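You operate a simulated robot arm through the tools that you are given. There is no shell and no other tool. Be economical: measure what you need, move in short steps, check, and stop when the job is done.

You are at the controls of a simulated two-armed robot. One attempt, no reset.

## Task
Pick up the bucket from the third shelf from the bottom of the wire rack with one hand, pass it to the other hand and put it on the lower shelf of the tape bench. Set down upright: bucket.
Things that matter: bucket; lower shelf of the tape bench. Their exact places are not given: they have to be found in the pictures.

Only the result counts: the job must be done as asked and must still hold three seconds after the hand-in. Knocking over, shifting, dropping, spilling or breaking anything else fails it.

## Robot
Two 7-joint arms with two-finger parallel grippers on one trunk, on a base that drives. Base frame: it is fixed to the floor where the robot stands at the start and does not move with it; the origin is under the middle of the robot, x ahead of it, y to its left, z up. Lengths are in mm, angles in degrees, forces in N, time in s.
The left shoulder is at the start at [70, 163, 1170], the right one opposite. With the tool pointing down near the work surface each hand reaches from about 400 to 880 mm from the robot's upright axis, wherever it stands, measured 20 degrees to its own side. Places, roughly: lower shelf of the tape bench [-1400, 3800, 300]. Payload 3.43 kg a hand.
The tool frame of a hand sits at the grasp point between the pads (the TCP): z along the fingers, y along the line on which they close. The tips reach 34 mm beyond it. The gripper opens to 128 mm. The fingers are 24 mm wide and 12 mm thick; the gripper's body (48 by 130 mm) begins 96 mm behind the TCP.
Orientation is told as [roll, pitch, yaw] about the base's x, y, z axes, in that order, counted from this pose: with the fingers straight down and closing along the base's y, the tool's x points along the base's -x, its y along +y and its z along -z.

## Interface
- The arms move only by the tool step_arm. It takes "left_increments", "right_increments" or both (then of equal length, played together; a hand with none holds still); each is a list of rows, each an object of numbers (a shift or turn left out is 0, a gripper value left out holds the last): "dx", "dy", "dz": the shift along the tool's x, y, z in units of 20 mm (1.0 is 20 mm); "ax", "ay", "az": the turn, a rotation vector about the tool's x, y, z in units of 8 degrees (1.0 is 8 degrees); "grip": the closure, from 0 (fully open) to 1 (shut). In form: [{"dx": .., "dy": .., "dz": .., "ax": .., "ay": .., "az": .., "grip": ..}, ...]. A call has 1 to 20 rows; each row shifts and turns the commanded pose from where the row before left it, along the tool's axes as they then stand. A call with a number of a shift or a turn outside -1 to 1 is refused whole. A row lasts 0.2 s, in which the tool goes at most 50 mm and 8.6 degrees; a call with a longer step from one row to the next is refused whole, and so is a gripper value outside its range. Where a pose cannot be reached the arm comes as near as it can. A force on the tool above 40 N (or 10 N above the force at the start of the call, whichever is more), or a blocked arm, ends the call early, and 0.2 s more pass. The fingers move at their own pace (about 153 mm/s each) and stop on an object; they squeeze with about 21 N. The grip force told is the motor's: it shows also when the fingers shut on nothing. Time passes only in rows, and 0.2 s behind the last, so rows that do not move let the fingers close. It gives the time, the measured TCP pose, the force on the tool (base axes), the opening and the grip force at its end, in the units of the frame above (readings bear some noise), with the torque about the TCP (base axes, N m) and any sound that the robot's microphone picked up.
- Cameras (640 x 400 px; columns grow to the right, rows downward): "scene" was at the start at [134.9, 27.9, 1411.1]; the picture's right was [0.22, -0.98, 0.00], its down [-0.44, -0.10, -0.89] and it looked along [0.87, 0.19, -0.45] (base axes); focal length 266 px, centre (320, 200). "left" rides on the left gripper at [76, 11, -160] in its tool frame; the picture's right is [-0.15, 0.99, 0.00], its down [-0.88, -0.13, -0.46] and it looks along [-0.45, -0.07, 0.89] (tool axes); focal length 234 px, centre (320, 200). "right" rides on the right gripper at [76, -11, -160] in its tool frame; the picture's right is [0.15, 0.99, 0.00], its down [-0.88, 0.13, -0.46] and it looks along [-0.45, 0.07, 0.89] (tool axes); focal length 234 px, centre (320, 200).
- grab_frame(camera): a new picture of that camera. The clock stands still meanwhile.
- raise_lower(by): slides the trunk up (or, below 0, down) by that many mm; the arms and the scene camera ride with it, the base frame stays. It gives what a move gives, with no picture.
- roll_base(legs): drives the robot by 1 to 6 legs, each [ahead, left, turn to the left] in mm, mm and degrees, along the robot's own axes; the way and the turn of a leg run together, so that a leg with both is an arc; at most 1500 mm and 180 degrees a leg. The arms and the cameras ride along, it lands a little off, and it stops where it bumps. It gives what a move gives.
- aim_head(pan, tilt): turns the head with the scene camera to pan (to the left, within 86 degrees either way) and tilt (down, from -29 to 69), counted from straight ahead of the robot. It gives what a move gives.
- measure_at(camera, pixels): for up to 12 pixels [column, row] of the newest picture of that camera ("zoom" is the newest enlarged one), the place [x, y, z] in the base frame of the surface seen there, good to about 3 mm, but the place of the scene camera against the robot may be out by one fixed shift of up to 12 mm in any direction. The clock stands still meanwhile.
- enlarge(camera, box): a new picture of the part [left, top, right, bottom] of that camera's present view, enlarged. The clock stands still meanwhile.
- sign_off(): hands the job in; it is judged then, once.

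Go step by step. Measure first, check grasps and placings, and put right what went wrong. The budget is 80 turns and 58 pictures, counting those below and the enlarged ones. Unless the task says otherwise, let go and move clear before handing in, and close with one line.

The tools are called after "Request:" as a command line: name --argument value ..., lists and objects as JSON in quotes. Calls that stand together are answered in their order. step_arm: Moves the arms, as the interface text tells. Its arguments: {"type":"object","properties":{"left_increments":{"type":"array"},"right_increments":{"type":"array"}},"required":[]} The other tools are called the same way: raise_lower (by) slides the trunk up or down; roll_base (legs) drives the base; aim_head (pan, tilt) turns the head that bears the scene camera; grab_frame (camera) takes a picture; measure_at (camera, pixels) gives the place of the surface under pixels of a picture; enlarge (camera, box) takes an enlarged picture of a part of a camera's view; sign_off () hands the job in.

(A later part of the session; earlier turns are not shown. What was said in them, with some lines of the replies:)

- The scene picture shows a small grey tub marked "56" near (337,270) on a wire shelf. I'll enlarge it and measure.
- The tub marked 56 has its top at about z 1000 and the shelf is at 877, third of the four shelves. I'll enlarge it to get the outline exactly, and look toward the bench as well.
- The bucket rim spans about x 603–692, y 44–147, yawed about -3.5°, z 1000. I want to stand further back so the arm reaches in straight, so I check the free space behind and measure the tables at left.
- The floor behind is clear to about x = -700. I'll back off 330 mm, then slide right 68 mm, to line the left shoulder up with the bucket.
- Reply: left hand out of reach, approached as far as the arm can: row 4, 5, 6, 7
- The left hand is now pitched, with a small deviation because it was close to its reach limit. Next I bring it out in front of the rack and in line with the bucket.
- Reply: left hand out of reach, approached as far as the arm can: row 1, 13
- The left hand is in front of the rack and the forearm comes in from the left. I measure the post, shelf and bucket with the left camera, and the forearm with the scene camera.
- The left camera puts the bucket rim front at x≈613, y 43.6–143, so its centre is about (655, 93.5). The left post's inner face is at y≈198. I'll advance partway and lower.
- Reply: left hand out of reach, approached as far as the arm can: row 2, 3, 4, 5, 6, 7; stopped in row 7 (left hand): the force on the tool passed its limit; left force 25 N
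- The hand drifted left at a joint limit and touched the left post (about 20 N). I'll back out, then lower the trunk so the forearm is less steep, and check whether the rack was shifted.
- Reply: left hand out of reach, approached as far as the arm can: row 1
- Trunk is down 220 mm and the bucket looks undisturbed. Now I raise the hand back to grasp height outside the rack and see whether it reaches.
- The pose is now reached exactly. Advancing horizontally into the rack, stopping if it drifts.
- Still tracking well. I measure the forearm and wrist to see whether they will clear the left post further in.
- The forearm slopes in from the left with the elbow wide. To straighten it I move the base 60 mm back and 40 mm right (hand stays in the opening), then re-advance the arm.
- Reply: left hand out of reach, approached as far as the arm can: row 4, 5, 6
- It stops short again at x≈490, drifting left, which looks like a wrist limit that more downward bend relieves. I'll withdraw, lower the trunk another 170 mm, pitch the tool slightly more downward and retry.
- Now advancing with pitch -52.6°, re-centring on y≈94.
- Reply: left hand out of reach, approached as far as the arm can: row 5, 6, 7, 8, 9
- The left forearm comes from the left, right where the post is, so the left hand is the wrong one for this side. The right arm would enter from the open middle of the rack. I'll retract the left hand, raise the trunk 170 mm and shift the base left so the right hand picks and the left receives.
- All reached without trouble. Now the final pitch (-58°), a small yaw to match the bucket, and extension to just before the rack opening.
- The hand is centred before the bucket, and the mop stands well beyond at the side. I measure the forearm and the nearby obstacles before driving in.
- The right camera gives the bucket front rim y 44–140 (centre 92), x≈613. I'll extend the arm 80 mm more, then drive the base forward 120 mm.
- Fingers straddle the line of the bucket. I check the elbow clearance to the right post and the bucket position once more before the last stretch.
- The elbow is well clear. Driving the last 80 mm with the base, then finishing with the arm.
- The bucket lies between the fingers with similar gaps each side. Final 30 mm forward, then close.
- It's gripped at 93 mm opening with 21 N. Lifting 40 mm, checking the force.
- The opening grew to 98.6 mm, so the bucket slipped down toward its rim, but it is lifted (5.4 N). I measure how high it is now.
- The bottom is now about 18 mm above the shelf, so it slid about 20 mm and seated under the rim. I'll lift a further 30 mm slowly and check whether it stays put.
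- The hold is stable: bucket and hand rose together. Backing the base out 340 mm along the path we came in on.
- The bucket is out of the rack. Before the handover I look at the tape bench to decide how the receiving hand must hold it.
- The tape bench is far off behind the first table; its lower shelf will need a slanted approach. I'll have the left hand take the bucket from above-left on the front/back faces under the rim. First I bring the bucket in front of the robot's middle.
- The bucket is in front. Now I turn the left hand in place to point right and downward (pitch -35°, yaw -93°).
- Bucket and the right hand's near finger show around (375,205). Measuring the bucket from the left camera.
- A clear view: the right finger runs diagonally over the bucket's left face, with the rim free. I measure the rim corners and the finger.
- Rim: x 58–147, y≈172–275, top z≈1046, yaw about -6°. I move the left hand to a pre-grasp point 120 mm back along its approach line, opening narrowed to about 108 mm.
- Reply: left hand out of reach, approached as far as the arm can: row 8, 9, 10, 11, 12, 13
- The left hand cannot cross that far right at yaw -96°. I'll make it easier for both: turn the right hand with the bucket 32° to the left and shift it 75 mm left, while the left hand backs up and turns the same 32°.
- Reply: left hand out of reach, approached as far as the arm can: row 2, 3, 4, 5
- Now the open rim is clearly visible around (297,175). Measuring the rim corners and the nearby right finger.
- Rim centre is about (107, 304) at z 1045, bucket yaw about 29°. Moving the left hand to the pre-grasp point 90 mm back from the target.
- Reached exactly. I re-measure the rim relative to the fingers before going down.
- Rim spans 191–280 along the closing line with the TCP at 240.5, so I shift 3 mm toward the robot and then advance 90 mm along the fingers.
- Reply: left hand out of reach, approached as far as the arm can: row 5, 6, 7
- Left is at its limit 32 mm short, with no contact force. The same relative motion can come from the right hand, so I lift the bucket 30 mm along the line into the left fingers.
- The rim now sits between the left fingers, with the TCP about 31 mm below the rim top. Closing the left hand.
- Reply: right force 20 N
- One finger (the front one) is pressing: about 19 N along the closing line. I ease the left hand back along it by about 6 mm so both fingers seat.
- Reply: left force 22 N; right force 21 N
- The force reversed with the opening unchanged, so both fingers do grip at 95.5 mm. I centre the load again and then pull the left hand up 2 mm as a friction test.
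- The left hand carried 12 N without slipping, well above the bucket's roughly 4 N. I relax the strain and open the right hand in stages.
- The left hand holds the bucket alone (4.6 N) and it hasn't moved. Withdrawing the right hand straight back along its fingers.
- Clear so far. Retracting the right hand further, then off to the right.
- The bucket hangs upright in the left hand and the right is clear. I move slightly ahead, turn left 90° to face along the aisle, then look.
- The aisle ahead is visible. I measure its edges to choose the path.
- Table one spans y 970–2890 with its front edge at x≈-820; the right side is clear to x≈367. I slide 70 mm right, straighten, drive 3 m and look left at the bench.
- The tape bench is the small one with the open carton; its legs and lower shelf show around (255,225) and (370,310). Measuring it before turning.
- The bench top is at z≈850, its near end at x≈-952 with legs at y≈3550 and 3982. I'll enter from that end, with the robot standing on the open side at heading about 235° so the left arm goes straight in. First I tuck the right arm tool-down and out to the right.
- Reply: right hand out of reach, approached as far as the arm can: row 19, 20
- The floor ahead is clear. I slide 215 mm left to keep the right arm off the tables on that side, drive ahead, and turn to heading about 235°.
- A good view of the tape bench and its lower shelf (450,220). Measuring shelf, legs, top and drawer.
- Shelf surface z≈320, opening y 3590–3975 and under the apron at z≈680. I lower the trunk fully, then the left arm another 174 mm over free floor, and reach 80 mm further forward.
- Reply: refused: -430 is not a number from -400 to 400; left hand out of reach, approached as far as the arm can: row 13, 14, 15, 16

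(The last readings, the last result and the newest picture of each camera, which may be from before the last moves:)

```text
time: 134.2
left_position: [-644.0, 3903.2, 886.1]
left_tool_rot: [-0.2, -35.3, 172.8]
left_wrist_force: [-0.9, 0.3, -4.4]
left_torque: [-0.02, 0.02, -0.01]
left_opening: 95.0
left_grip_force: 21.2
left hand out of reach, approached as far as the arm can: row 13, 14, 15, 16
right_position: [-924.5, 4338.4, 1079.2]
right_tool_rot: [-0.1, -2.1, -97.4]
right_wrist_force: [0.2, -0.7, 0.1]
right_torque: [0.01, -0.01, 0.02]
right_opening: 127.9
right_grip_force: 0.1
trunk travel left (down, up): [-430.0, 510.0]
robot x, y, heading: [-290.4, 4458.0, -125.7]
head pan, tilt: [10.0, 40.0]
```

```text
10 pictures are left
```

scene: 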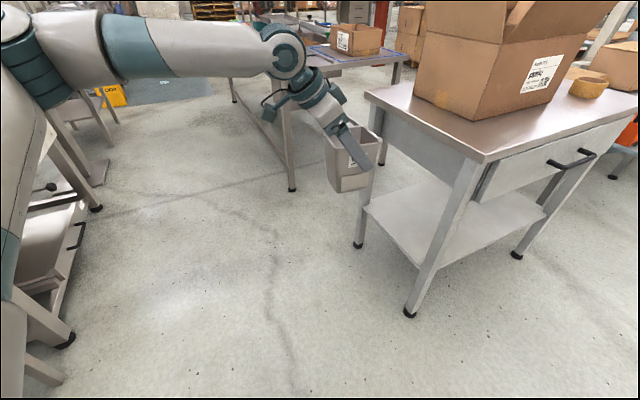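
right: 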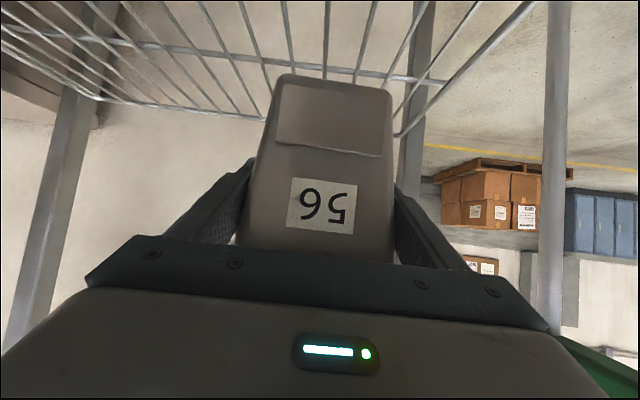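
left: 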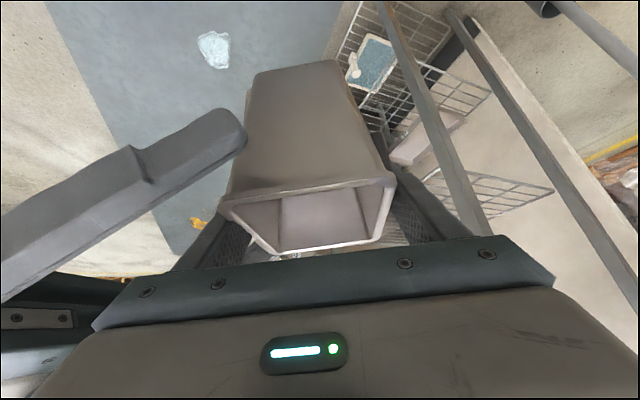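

The arm lowered fine; sideways reach is limited, but forward of the robot may still have room, and that would keep the base further from the bench. Lowering the trunk in two steps and reaching 70 mm forward.

Request:
raise_lower --by -400

Request:
step_arm --left_increments '[{"dx": -0.35, "dy": 0.77, "dz": 0.244}, {"dx": -0.35, "dy": 0.77, "dz": 0.244}, {"dx": -0.35, "dy": 0.77, "dz": 0.244}, {"dx": -0.35, "dy": 0.77, "dz": 0.244}, {}]'

Request:
grab_frame --camera "scene"

```text
time: 138.1
left_position: [-643.8, 3904.7, 486.1]
left_tool_rot: [-0.1, -35.4, 172.8]
left_wrist_force: [0.3, 0.5, -4.0]
left_torque: [0.01, 0.03, -0.01]
left_opening: 95.1
left_grip_force: 20.7
right_position: [-923.6, 4337.6, 680.2]
right_tool_rot: [0.0, -2.1, -97.4]
right_wrist_force: [1.1, -0.4, 0.1]
right_torque: [0.01, 0.01, -0.04]
right_opening: 128.0
right_grip_force: 0.2
trunk travel left (down, up): [-30.0, 910.0]
robot x, y, heading: [-295.0, 4461.1, -125.7]
head pan, tilt: [10.0, 40.0]
```

```text
time: 139.2
left_position: [-645.1, 3847.5, 487.2]
left_tool_rot: [-0.3, -35.3, 172.7]
left_wrist_force: [0.0, 0.5, -3.7]
left_torque: [-0.01, 0.0, -0.02]
left_opening: 95.5
left_grip_force: 21.0
left hand out of reach, approached as far as the arm can: row 1, 2, 3, 4
right_position: [-924.8, 4336.9, 678.8]
right_tool_rot: [0.0, -2.2, -97.4]
right_wrist_force: [0.6, 0.6, 0.4]
right_torque: [0.01, 0.0, -0.02]
right_opening: 127.9
right_grip_force: 0.1
trunk travel left (down, up): [-30.0, 910.0]
robot x, y, heading: [-291.1, 4456.2, -125.7]
head pan, tilt: [10.0, 40.0]
```

```text
9 pictures are left
```

scene: 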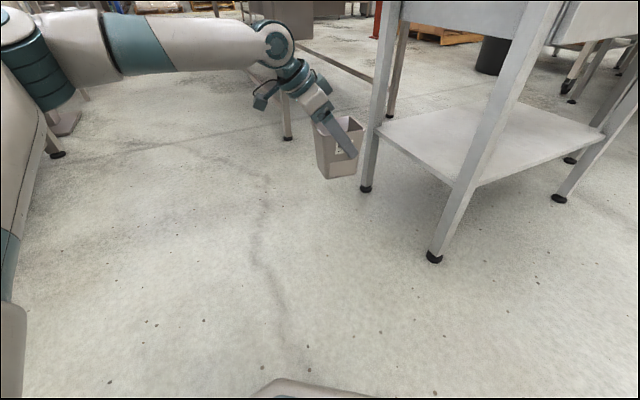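

Now base-to-bench distance will be about 440 mm at the final position, which is enough. I lower the last bit and measure the wrist top, the base front and the bucket bottom for clearance.

Request:
raise_lower --by -30

Request:
step_arm --left_increments '[{"dx": 0.43, "dz": 0.61}, {"dx": 0.43, "dz": 0.61}, {}]'

Request:
grab_frame --camera "scene"

Request:
measure_at --camera "scene" --pixels '[[270, 18], [272, 35], [200, 25], [30, 60], [340, 170], [325, 125], [360, 130], [330, 175], [320, 388], [380, 128], [440, 175], [470, 180]]'

```text
time: 140.0
left_position: [-644.5, 3848.8, 457.7]
left_tool_rot: [-0.1, -35.4, 172.7]
left_wrist_force: [-0.8, -0.3, -4.1]
left_torque: [0.0, 0.02, 0.03]
left_opening: 95.2
left_grip_force: 20.8
right_position: [-924.5, 4337.5, 650.0]
right_tool_rot: [0.0, -2.1, -97.4]
right_wrist_force: [0.4, -0.2, 0.4]
right_torque: [-0.02, 0.03, 0.03]
right_opening: 127.8
right_grip_force: 0.1
trunk travel left (down, up): [0.0, 940.0]
robot x, y, heading: [-290.7, 4460.2, -125.6]
head pan, tilt: [10.0, 40.0]
```

```text
time: 140.8
left_position: [-642.6, 3848.6, 426.1]
left_tool_rot: [-0.1, -35.5, 172.8]
left_wrist_force: [-0.2, -0.1, -4.3]
left_torque: [0.05, 0.02, -0.02]
left_opening: 95.2
left_grip_force: 20.9
right_position: [-923.6, 4337.9, 649.4]
right_tool_rot: [0.1, -2.2, -97.4]
right_wrist_force: [0.7, -0.1, -0.2]
right_torque: [-0.02, -0.01, 0.0]
right_opening: 128.0
right_grip_force: 0.1
trunk travel left (down, up): [0.0, 940.0]
robot x, y, heading: [-292.9, 4456.5, -126.1]
head pan, tilt: [10.0, 40.0]
```

```text
8 pictures are left
```

scene: 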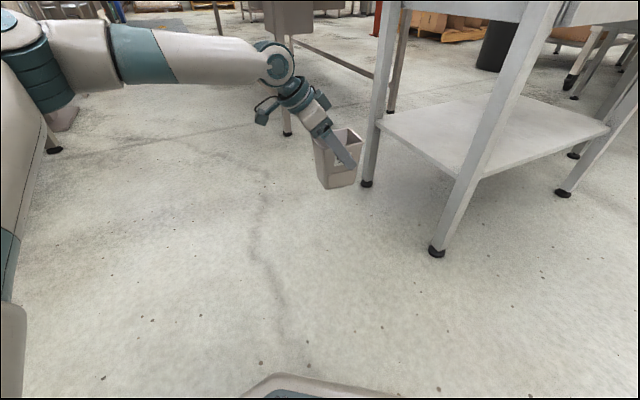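

```text
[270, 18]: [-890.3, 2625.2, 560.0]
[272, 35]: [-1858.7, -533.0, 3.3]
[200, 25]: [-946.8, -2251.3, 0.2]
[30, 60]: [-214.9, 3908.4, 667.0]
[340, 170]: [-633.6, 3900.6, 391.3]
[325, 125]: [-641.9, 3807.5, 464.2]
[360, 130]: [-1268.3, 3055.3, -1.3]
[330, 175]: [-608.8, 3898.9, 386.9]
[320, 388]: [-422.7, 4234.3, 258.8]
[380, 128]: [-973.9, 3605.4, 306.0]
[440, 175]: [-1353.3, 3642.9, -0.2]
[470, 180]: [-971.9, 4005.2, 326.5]
```

The base front is only about 260 mm from its centre, so clearance is fine. Checking the wrist top and the bucket bottom heights.

Request:
measure_at --camera "scene" --pixels '[[275, 47], [275, 65], [230, 45], [338, 186], [328, 187], [352, 184], [357, 132], [316, 140], [326, 160]]'

```text
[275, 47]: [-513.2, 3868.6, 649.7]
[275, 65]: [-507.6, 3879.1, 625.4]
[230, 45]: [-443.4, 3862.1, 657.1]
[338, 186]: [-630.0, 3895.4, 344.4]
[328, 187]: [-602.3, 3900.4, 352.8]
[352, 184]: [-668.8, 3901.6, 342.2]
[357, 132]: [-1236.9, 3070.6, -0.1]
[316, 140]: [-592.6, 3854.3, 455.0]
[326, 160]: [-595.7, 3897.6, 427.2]
```

Bucket bottom is at about z 343 (shelf 321), and the wrist top at 655, with the apron above 680. Driving in about 75 % of the way, then checking.

Request:
roll_base --legs '[[215, -219, 0]]'

Request:
grab_frame --camera "scene"

Request:
measure_at --camera "scene" --pixels '[[275, 47], [338, 186], [328, 187], [352, 184], [316, 140], [390, 128], [400, 20], [420, 160], [440, 10]]'

```text
time: 142.9
left_position: [-944.5, 3802.4, 426.6]
left_tool_rot: [-0.1, -35.5, 172.6]
left_wrist_force: [0.6, 0.1, -4.8]
left_torque: [0.01, 0.05, -0.03]
left_opening: 95.4
left_grip_force: 21.0
right_position: [-1225.2, 4293.7, 648.9]
right_tool_rot: [0.0, -2.1, -97.6]
right_wrist_force: [-0.8, -0.1, -0.2]
right_torque: [-0.02, -0.02, 0.02]
right_opening: 127.8
right_grip_force: 0.0
trunk travel left (down, up): [0.0, 940.0]
robot x, y, heading: [-594.4, 4413.3, -126.0]
head pan, tilt: [10.0, 40.0]
```

```text
7 pictures are left
```

scene: 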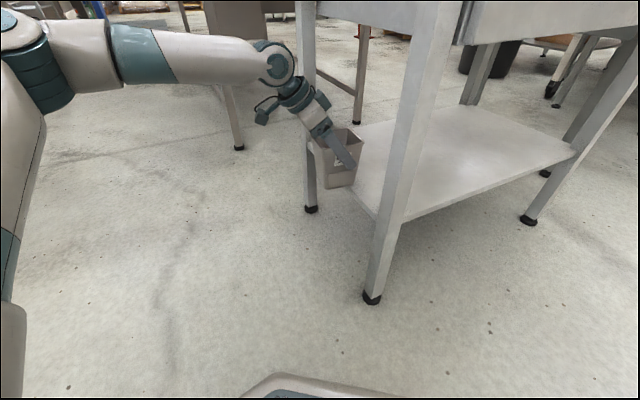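

```text
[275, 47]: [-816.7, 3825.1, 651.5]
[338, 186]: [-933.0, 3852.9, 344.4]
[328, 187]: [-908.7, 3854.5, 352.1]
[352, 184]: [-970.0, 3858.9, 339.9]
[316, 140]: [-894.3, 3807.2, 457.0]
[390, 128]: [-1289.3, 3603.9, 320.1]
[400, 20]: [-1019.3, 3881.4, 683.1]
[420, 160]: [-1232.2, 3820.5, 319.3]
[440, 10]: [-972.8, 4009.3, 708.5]
```

The bucket's leading bottom edge may be about 10 mm lower than its trailing edge. I enlarge to check the tilt and shelf clearance before going on.

Request:
enlarge --camera "scene" --box '[270, 90, 430, 210]'

Request:
measure_at --camera "zoom" --pixels '[[225, 383], [330, 374], [215, 365], [335, 360], [200, 215], [345, 205], [360, 195], [150, 190], [195, 190], [400, 340], [330, 320], [215, 320]]'

```text
3.33 times, centred on (350, 150) of scene
```

zoom: 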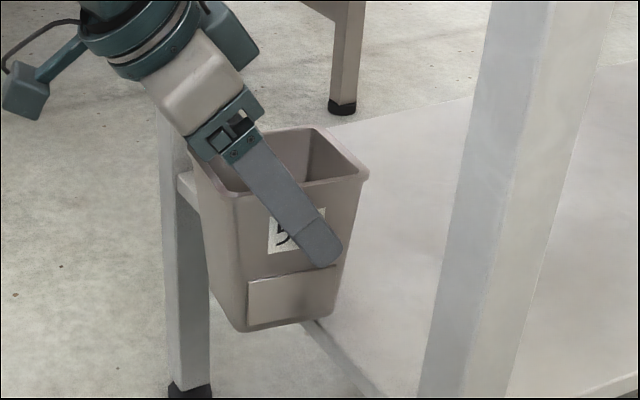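

```text
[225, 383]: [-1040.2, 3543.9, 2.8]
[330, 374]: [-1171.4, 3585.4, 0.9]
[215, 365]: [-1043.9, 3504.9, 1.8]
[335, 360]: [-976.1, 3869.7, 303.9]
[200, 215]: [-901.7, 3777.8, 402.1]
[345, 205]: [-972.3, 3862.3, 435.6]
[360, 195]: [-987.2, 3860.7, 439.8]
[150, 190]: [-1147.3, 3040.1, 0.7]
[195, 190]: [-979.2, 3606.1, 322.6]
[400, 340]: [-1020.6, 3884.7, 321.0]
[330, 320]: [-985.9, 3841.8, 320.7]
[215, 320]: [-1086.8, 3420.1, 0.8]
```

Request:
measure_at --camera "zoom" --pixels '[[240, 198], [358, 180], [318, 135], [362, 172], [245, 324], [318, 313], [250, 300], [325, 280], [235, 310], [300, 310], [215, 180], [340, 240]]'

```text
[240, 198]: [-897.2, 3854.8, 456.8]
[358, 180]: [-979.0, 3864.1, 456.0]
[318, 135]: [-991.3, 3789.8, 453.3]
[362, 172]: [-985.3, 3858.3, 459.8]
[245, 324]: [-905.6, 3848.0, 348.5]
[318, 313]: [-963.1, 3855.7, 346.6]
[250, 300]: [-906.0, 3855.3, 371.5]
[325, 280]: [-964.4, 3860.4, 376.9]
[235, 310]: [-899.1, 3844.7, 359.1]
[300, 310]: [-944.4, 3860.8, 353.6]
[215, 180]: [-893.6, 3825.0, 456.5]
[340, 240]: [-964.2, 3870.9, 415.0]
```

The rim is level (z≈457 at both ends), so the bucket is upright with about 17 mm clearance above the shelf. Driving the remaining 114 mm in.

Request:
roll_base --legs '[[76, -85, 0]]'

Request:
enlarge --camera "scene" --box '[220, 30, 460, 210]'

```text
time: 144.1
left_position: [-1059.4, 3791.2, 427.4]
left_tool_rot: [-0.1, -35.4, 172.7]
left_wrist_force: [0.5, -0.8, -4.3]
left_torque: [0.0, -0.01, 0.0]
left_opening: 95.3
left_grip_force: 21.4
right_position: [-1339.9, 4280.9, 650.7]
right_tool_rot: [0.0, -2.1, -97.6]
right_wrist_force: [0.3, 0.4, -0.1]
right_torque: [-0.01, 0.0, -0.01]
right_opening: 127.9
right_grip_force: 0.0
trunk travel left (down, up): [0.0, 940.0]
robot x, y, heading: [-704.7, 4400.3, -126.1]
head pan, tilt: [10.0, 40.0]
```

```text
2.22 times, centred on (340, 120) of scene
```

zoom: 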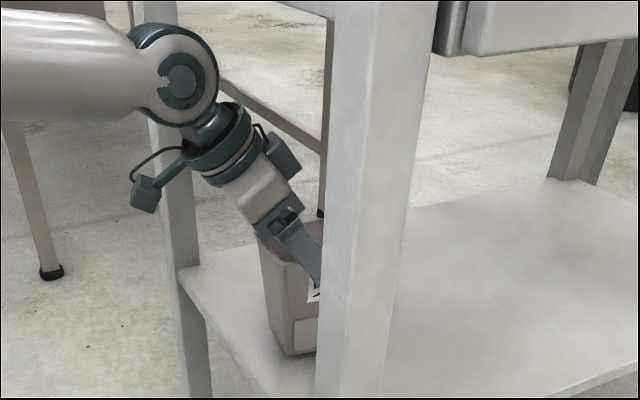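

The bucket is over the shelf. Lowering in 2 mm steps and watching the force.

Request:
step_arm --left_increments '[{"dx": 0.057, "dz": 0.082}, {"dx": 0.057, "dz": 0.082}, {"dx": 0.057, "dz": 0.082}, {"dx": 0.057, "dz": 0.082}, {"dx": 0.057, "dz": 0.082}, {"dx": 0.057, "dz": 0.082}, {"dx": 0.057, "dz": 0.082}, {}]'

```text
time: 145.9
left_position: [-1055.9, 3790.2, 413.5]
left_tool_rot: [-0.1, -35.7, 172.7]
left_wrist_force: [-0.8, -0.1, -4.4]
left_torque: [0.02, 0.04, -0.02]
left_opening: 95.2
left_grip_force: 21.4
right_position: [-1339.4, 4280.6, 650.1]
right_tool_rot: [0.1, -2.1, -97.5]
right_wrist_force: [0.4, 1.0, 0.1]
right_torque: [-0.02, 0.01, -0.01]
right_opening: 128.1
right_grip_force: 0.0
trunk travel left (down, up): [0.0, 940.0]
robot x, y, heading: [-708.1, 4401.8, -125.9]
head pan, tilt: [10.0, 40.0]
```

No contact yet (still 4.4 N of weight). Continuing down in 2 mm steps.

Request:
step_arm --left_increments '[{"dx": 0.057, "dz": 0.082}, {"dx": 0.057, "dz": 0.082}, {}]'

Request:
step_arm --left_increments '[{"dx": 0.057, "dz": 0.082}, {"dx": 0.029, "dz": 0.041}, {}]'

```text
time: 146.7
left_position: [-1056.0, 3791.9, 413.1]
left_tool_rot: [0.1, -35.7, 172.6]
left_wrist_force: [-0.8, 0.3, 8.8]
left_torque: [-0.35, -0.55, 0.01]
left_opening: 95.3
left_grip_force: 20.5
right_position: [-1340.0, 4281.5, 651.1]
right_tool_rot: [-0.2, -2.1, -97.5]
right_wrist_force: [0.0, -0.1, -0.7]
right_torque: [0.03, -0.01, 0.01]
right_opening: 128.1
right_grip_force: 0.0
trunk travel left (down, up): [0.0, 940.0]
robot x, y, heading: [-707.0, 4400.1, -125.9]
head pan, tilt: [10.0, 40.0]
```

```text
time: 147.5
left_position: [-1056.1, 3793.9, 412.4]
left_tool_rot: [0.2, -35.8, 172.5]
left_wrist_force: [-1.2, 8.8, 24.9]
left_torque: [-0.04, -0.38, 0.08]
left_opening: 95.2
left_grip_force: 21.2
right_position: [-1338.4, 4282.2, 651.2]
right_tool_rot: [0.0, -2.2, -97.5]
right_wrist_force: [0.5, -0.6, -0.4]
right_torque: [0.03, 0.01, -0.01]
right_opening: 128.0
right_grip_force: 0.0
trunk travel left (down, up): [0.0, 940.0]
robot x, y, heading: [-707.4, 4401.9, -125.9]
head pan, tilt: [10.0, 40.0]
```

It's firmly on the shelf (upward force 25 N). I relieve 2 mm, then open the left hand in stages.

Request:
step_arm --left_increments '[{"dx": -0.06, "dz": -0.085}, {"grip": 0.24}, {"grip": 0.21}, {"grip": 0.16}, {"grip": 0.08}, {"grip": 0.0}, {}]'

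Request:
grab_frame --camera "left"

```text
time: 149.1
left_position: [-1054.6, 3791.7, 410.1]
left_tool_rot: [0.0, -35.6, 172.7]
left_wrist_force: [-0.3, 0.3, 0.1]
left_torque: [0.02, 0.01, 0.03]
left_opening: 127.7
left_grip_force: 0.1
right_position: [-1340.4, 4280.9, 650.4]
right_tool_rot: [-0.1, -2.2, -97.5]
right_wrist_force: [-0.7, -0.6, 0.7]
right_torque: [-0.03, 0.01, 0.0]
right_opening: 128.1
right_grip_force: 0.1
trunk travel left (down, up): [0.0, 940.0]
robot x, y, heading: [-703.5, 4400.1, -125.9]
head pan, tilt: [10.0, 40.0]
```

```text
4 pictures are left
```

left: 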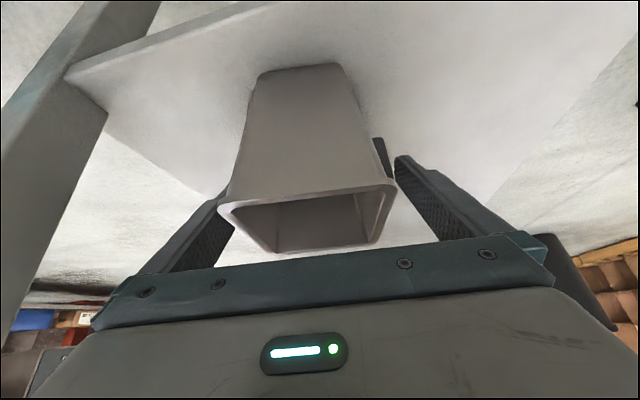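

Released, and the bucket stands on the shelf; the left-side finger is close to the rim. I shift 4 mm to centre, then retract 130 mm along the fingers.

Request:
step_arm --left_increments '[{"dy": -0.2}, {"dz": -0.5}, {"dz": -0.75}, {"dz": -0.75}, {"dz": -0.75}, {"dz": -0.75}, {"dz": -0.75}, {"dz": -0.75}, {"dz": -0.75}, {"dz": -0.75}, {}]'

Request:
grab_frame --camera "left"

```text
time: 151.5
left_position: [-981.4, 3784.8, 515.3]
left_tool_rot: [0.0, -35.4, 172.7]
left_wrist_force: [0.2, -0.3, 0.5]
left_torque: [0.03, -0.01, 0.04]
left_opening: 128.2
left_grip_force: 0.1
right_position: [-1340.4, 4280.7, 650.2]
right_tool_rot: [-0.1, -2.1, -97.5]
right_wrist_force: [0.4, -0.3, 0.8]
right_torque: [-0.04, 0.0, 0.03]
right_opening: 127.8
right_grip_force: 0.1
trunk travel left (down, up): [0.0, 940.0]
robot x, y, heading: [-708.8, 4399.3, -125.8]
head pan, tilt: [10.0, 40.0]
```

```text
3 pictures are left
```

left: 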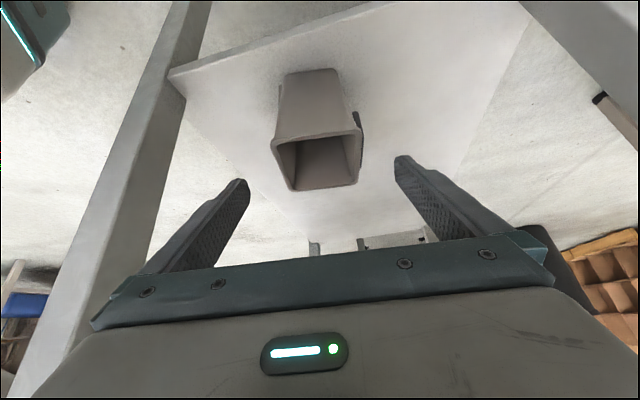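

The fingers are clear of the bucket, which stands upright. Backing the base out along the entry line and taking a last look.

Request:
roll_base --legs '[[-117, 162, 0]]'

Request:
enlarge --camera "scene" --box '[270, 20, 590, 220]'

```text
time: 153.1
left_position: [-781.1, 3783.6, 514.8]
left_tool_rot: [0.0, -35.5, 172.8]
left_wrist_force: [0.1, -0.1, -0.2]
left_torque: [0.0, 0.01, -0.04]
left_opening: 128.0
left_grip_force: 0.0
right_position: [-1138.7, 4279.3, 650.5]
right_tool_rot: [0.0, -2.0, -97.4]
right_wrist_force: [0.2, -0.9, 0.2]
right_torque: [0.0, -0.01, 0.03]
right_opening: 128.4
right_grip_force: 0.1
trunk travel left (down, up): [0.0, 940.0]
robot x, y, heading: [-504.3, 4400.0, -125.8]
head pan, tilt: [10.0, 40.0]
```

```text
2.00 times, centred on (430, 120) of scene
```

zoom: 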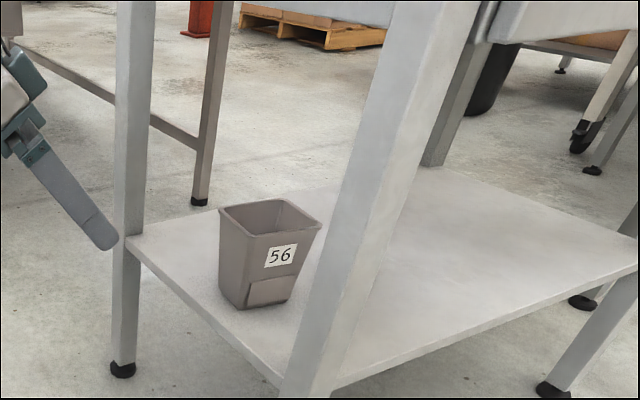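

The bucket stands upright and free on the lower shelf of the tape bench, with both hands clear. Handing in.

Request:
sign_off

```text
The job is handed in.
```

The bucket was picked with the right hand, passed to the left and set upright on the lower shelf of the tape bench; on the way, the left hand touched the rack's left post at about 20 N, and nothing looked moved in later pictures.
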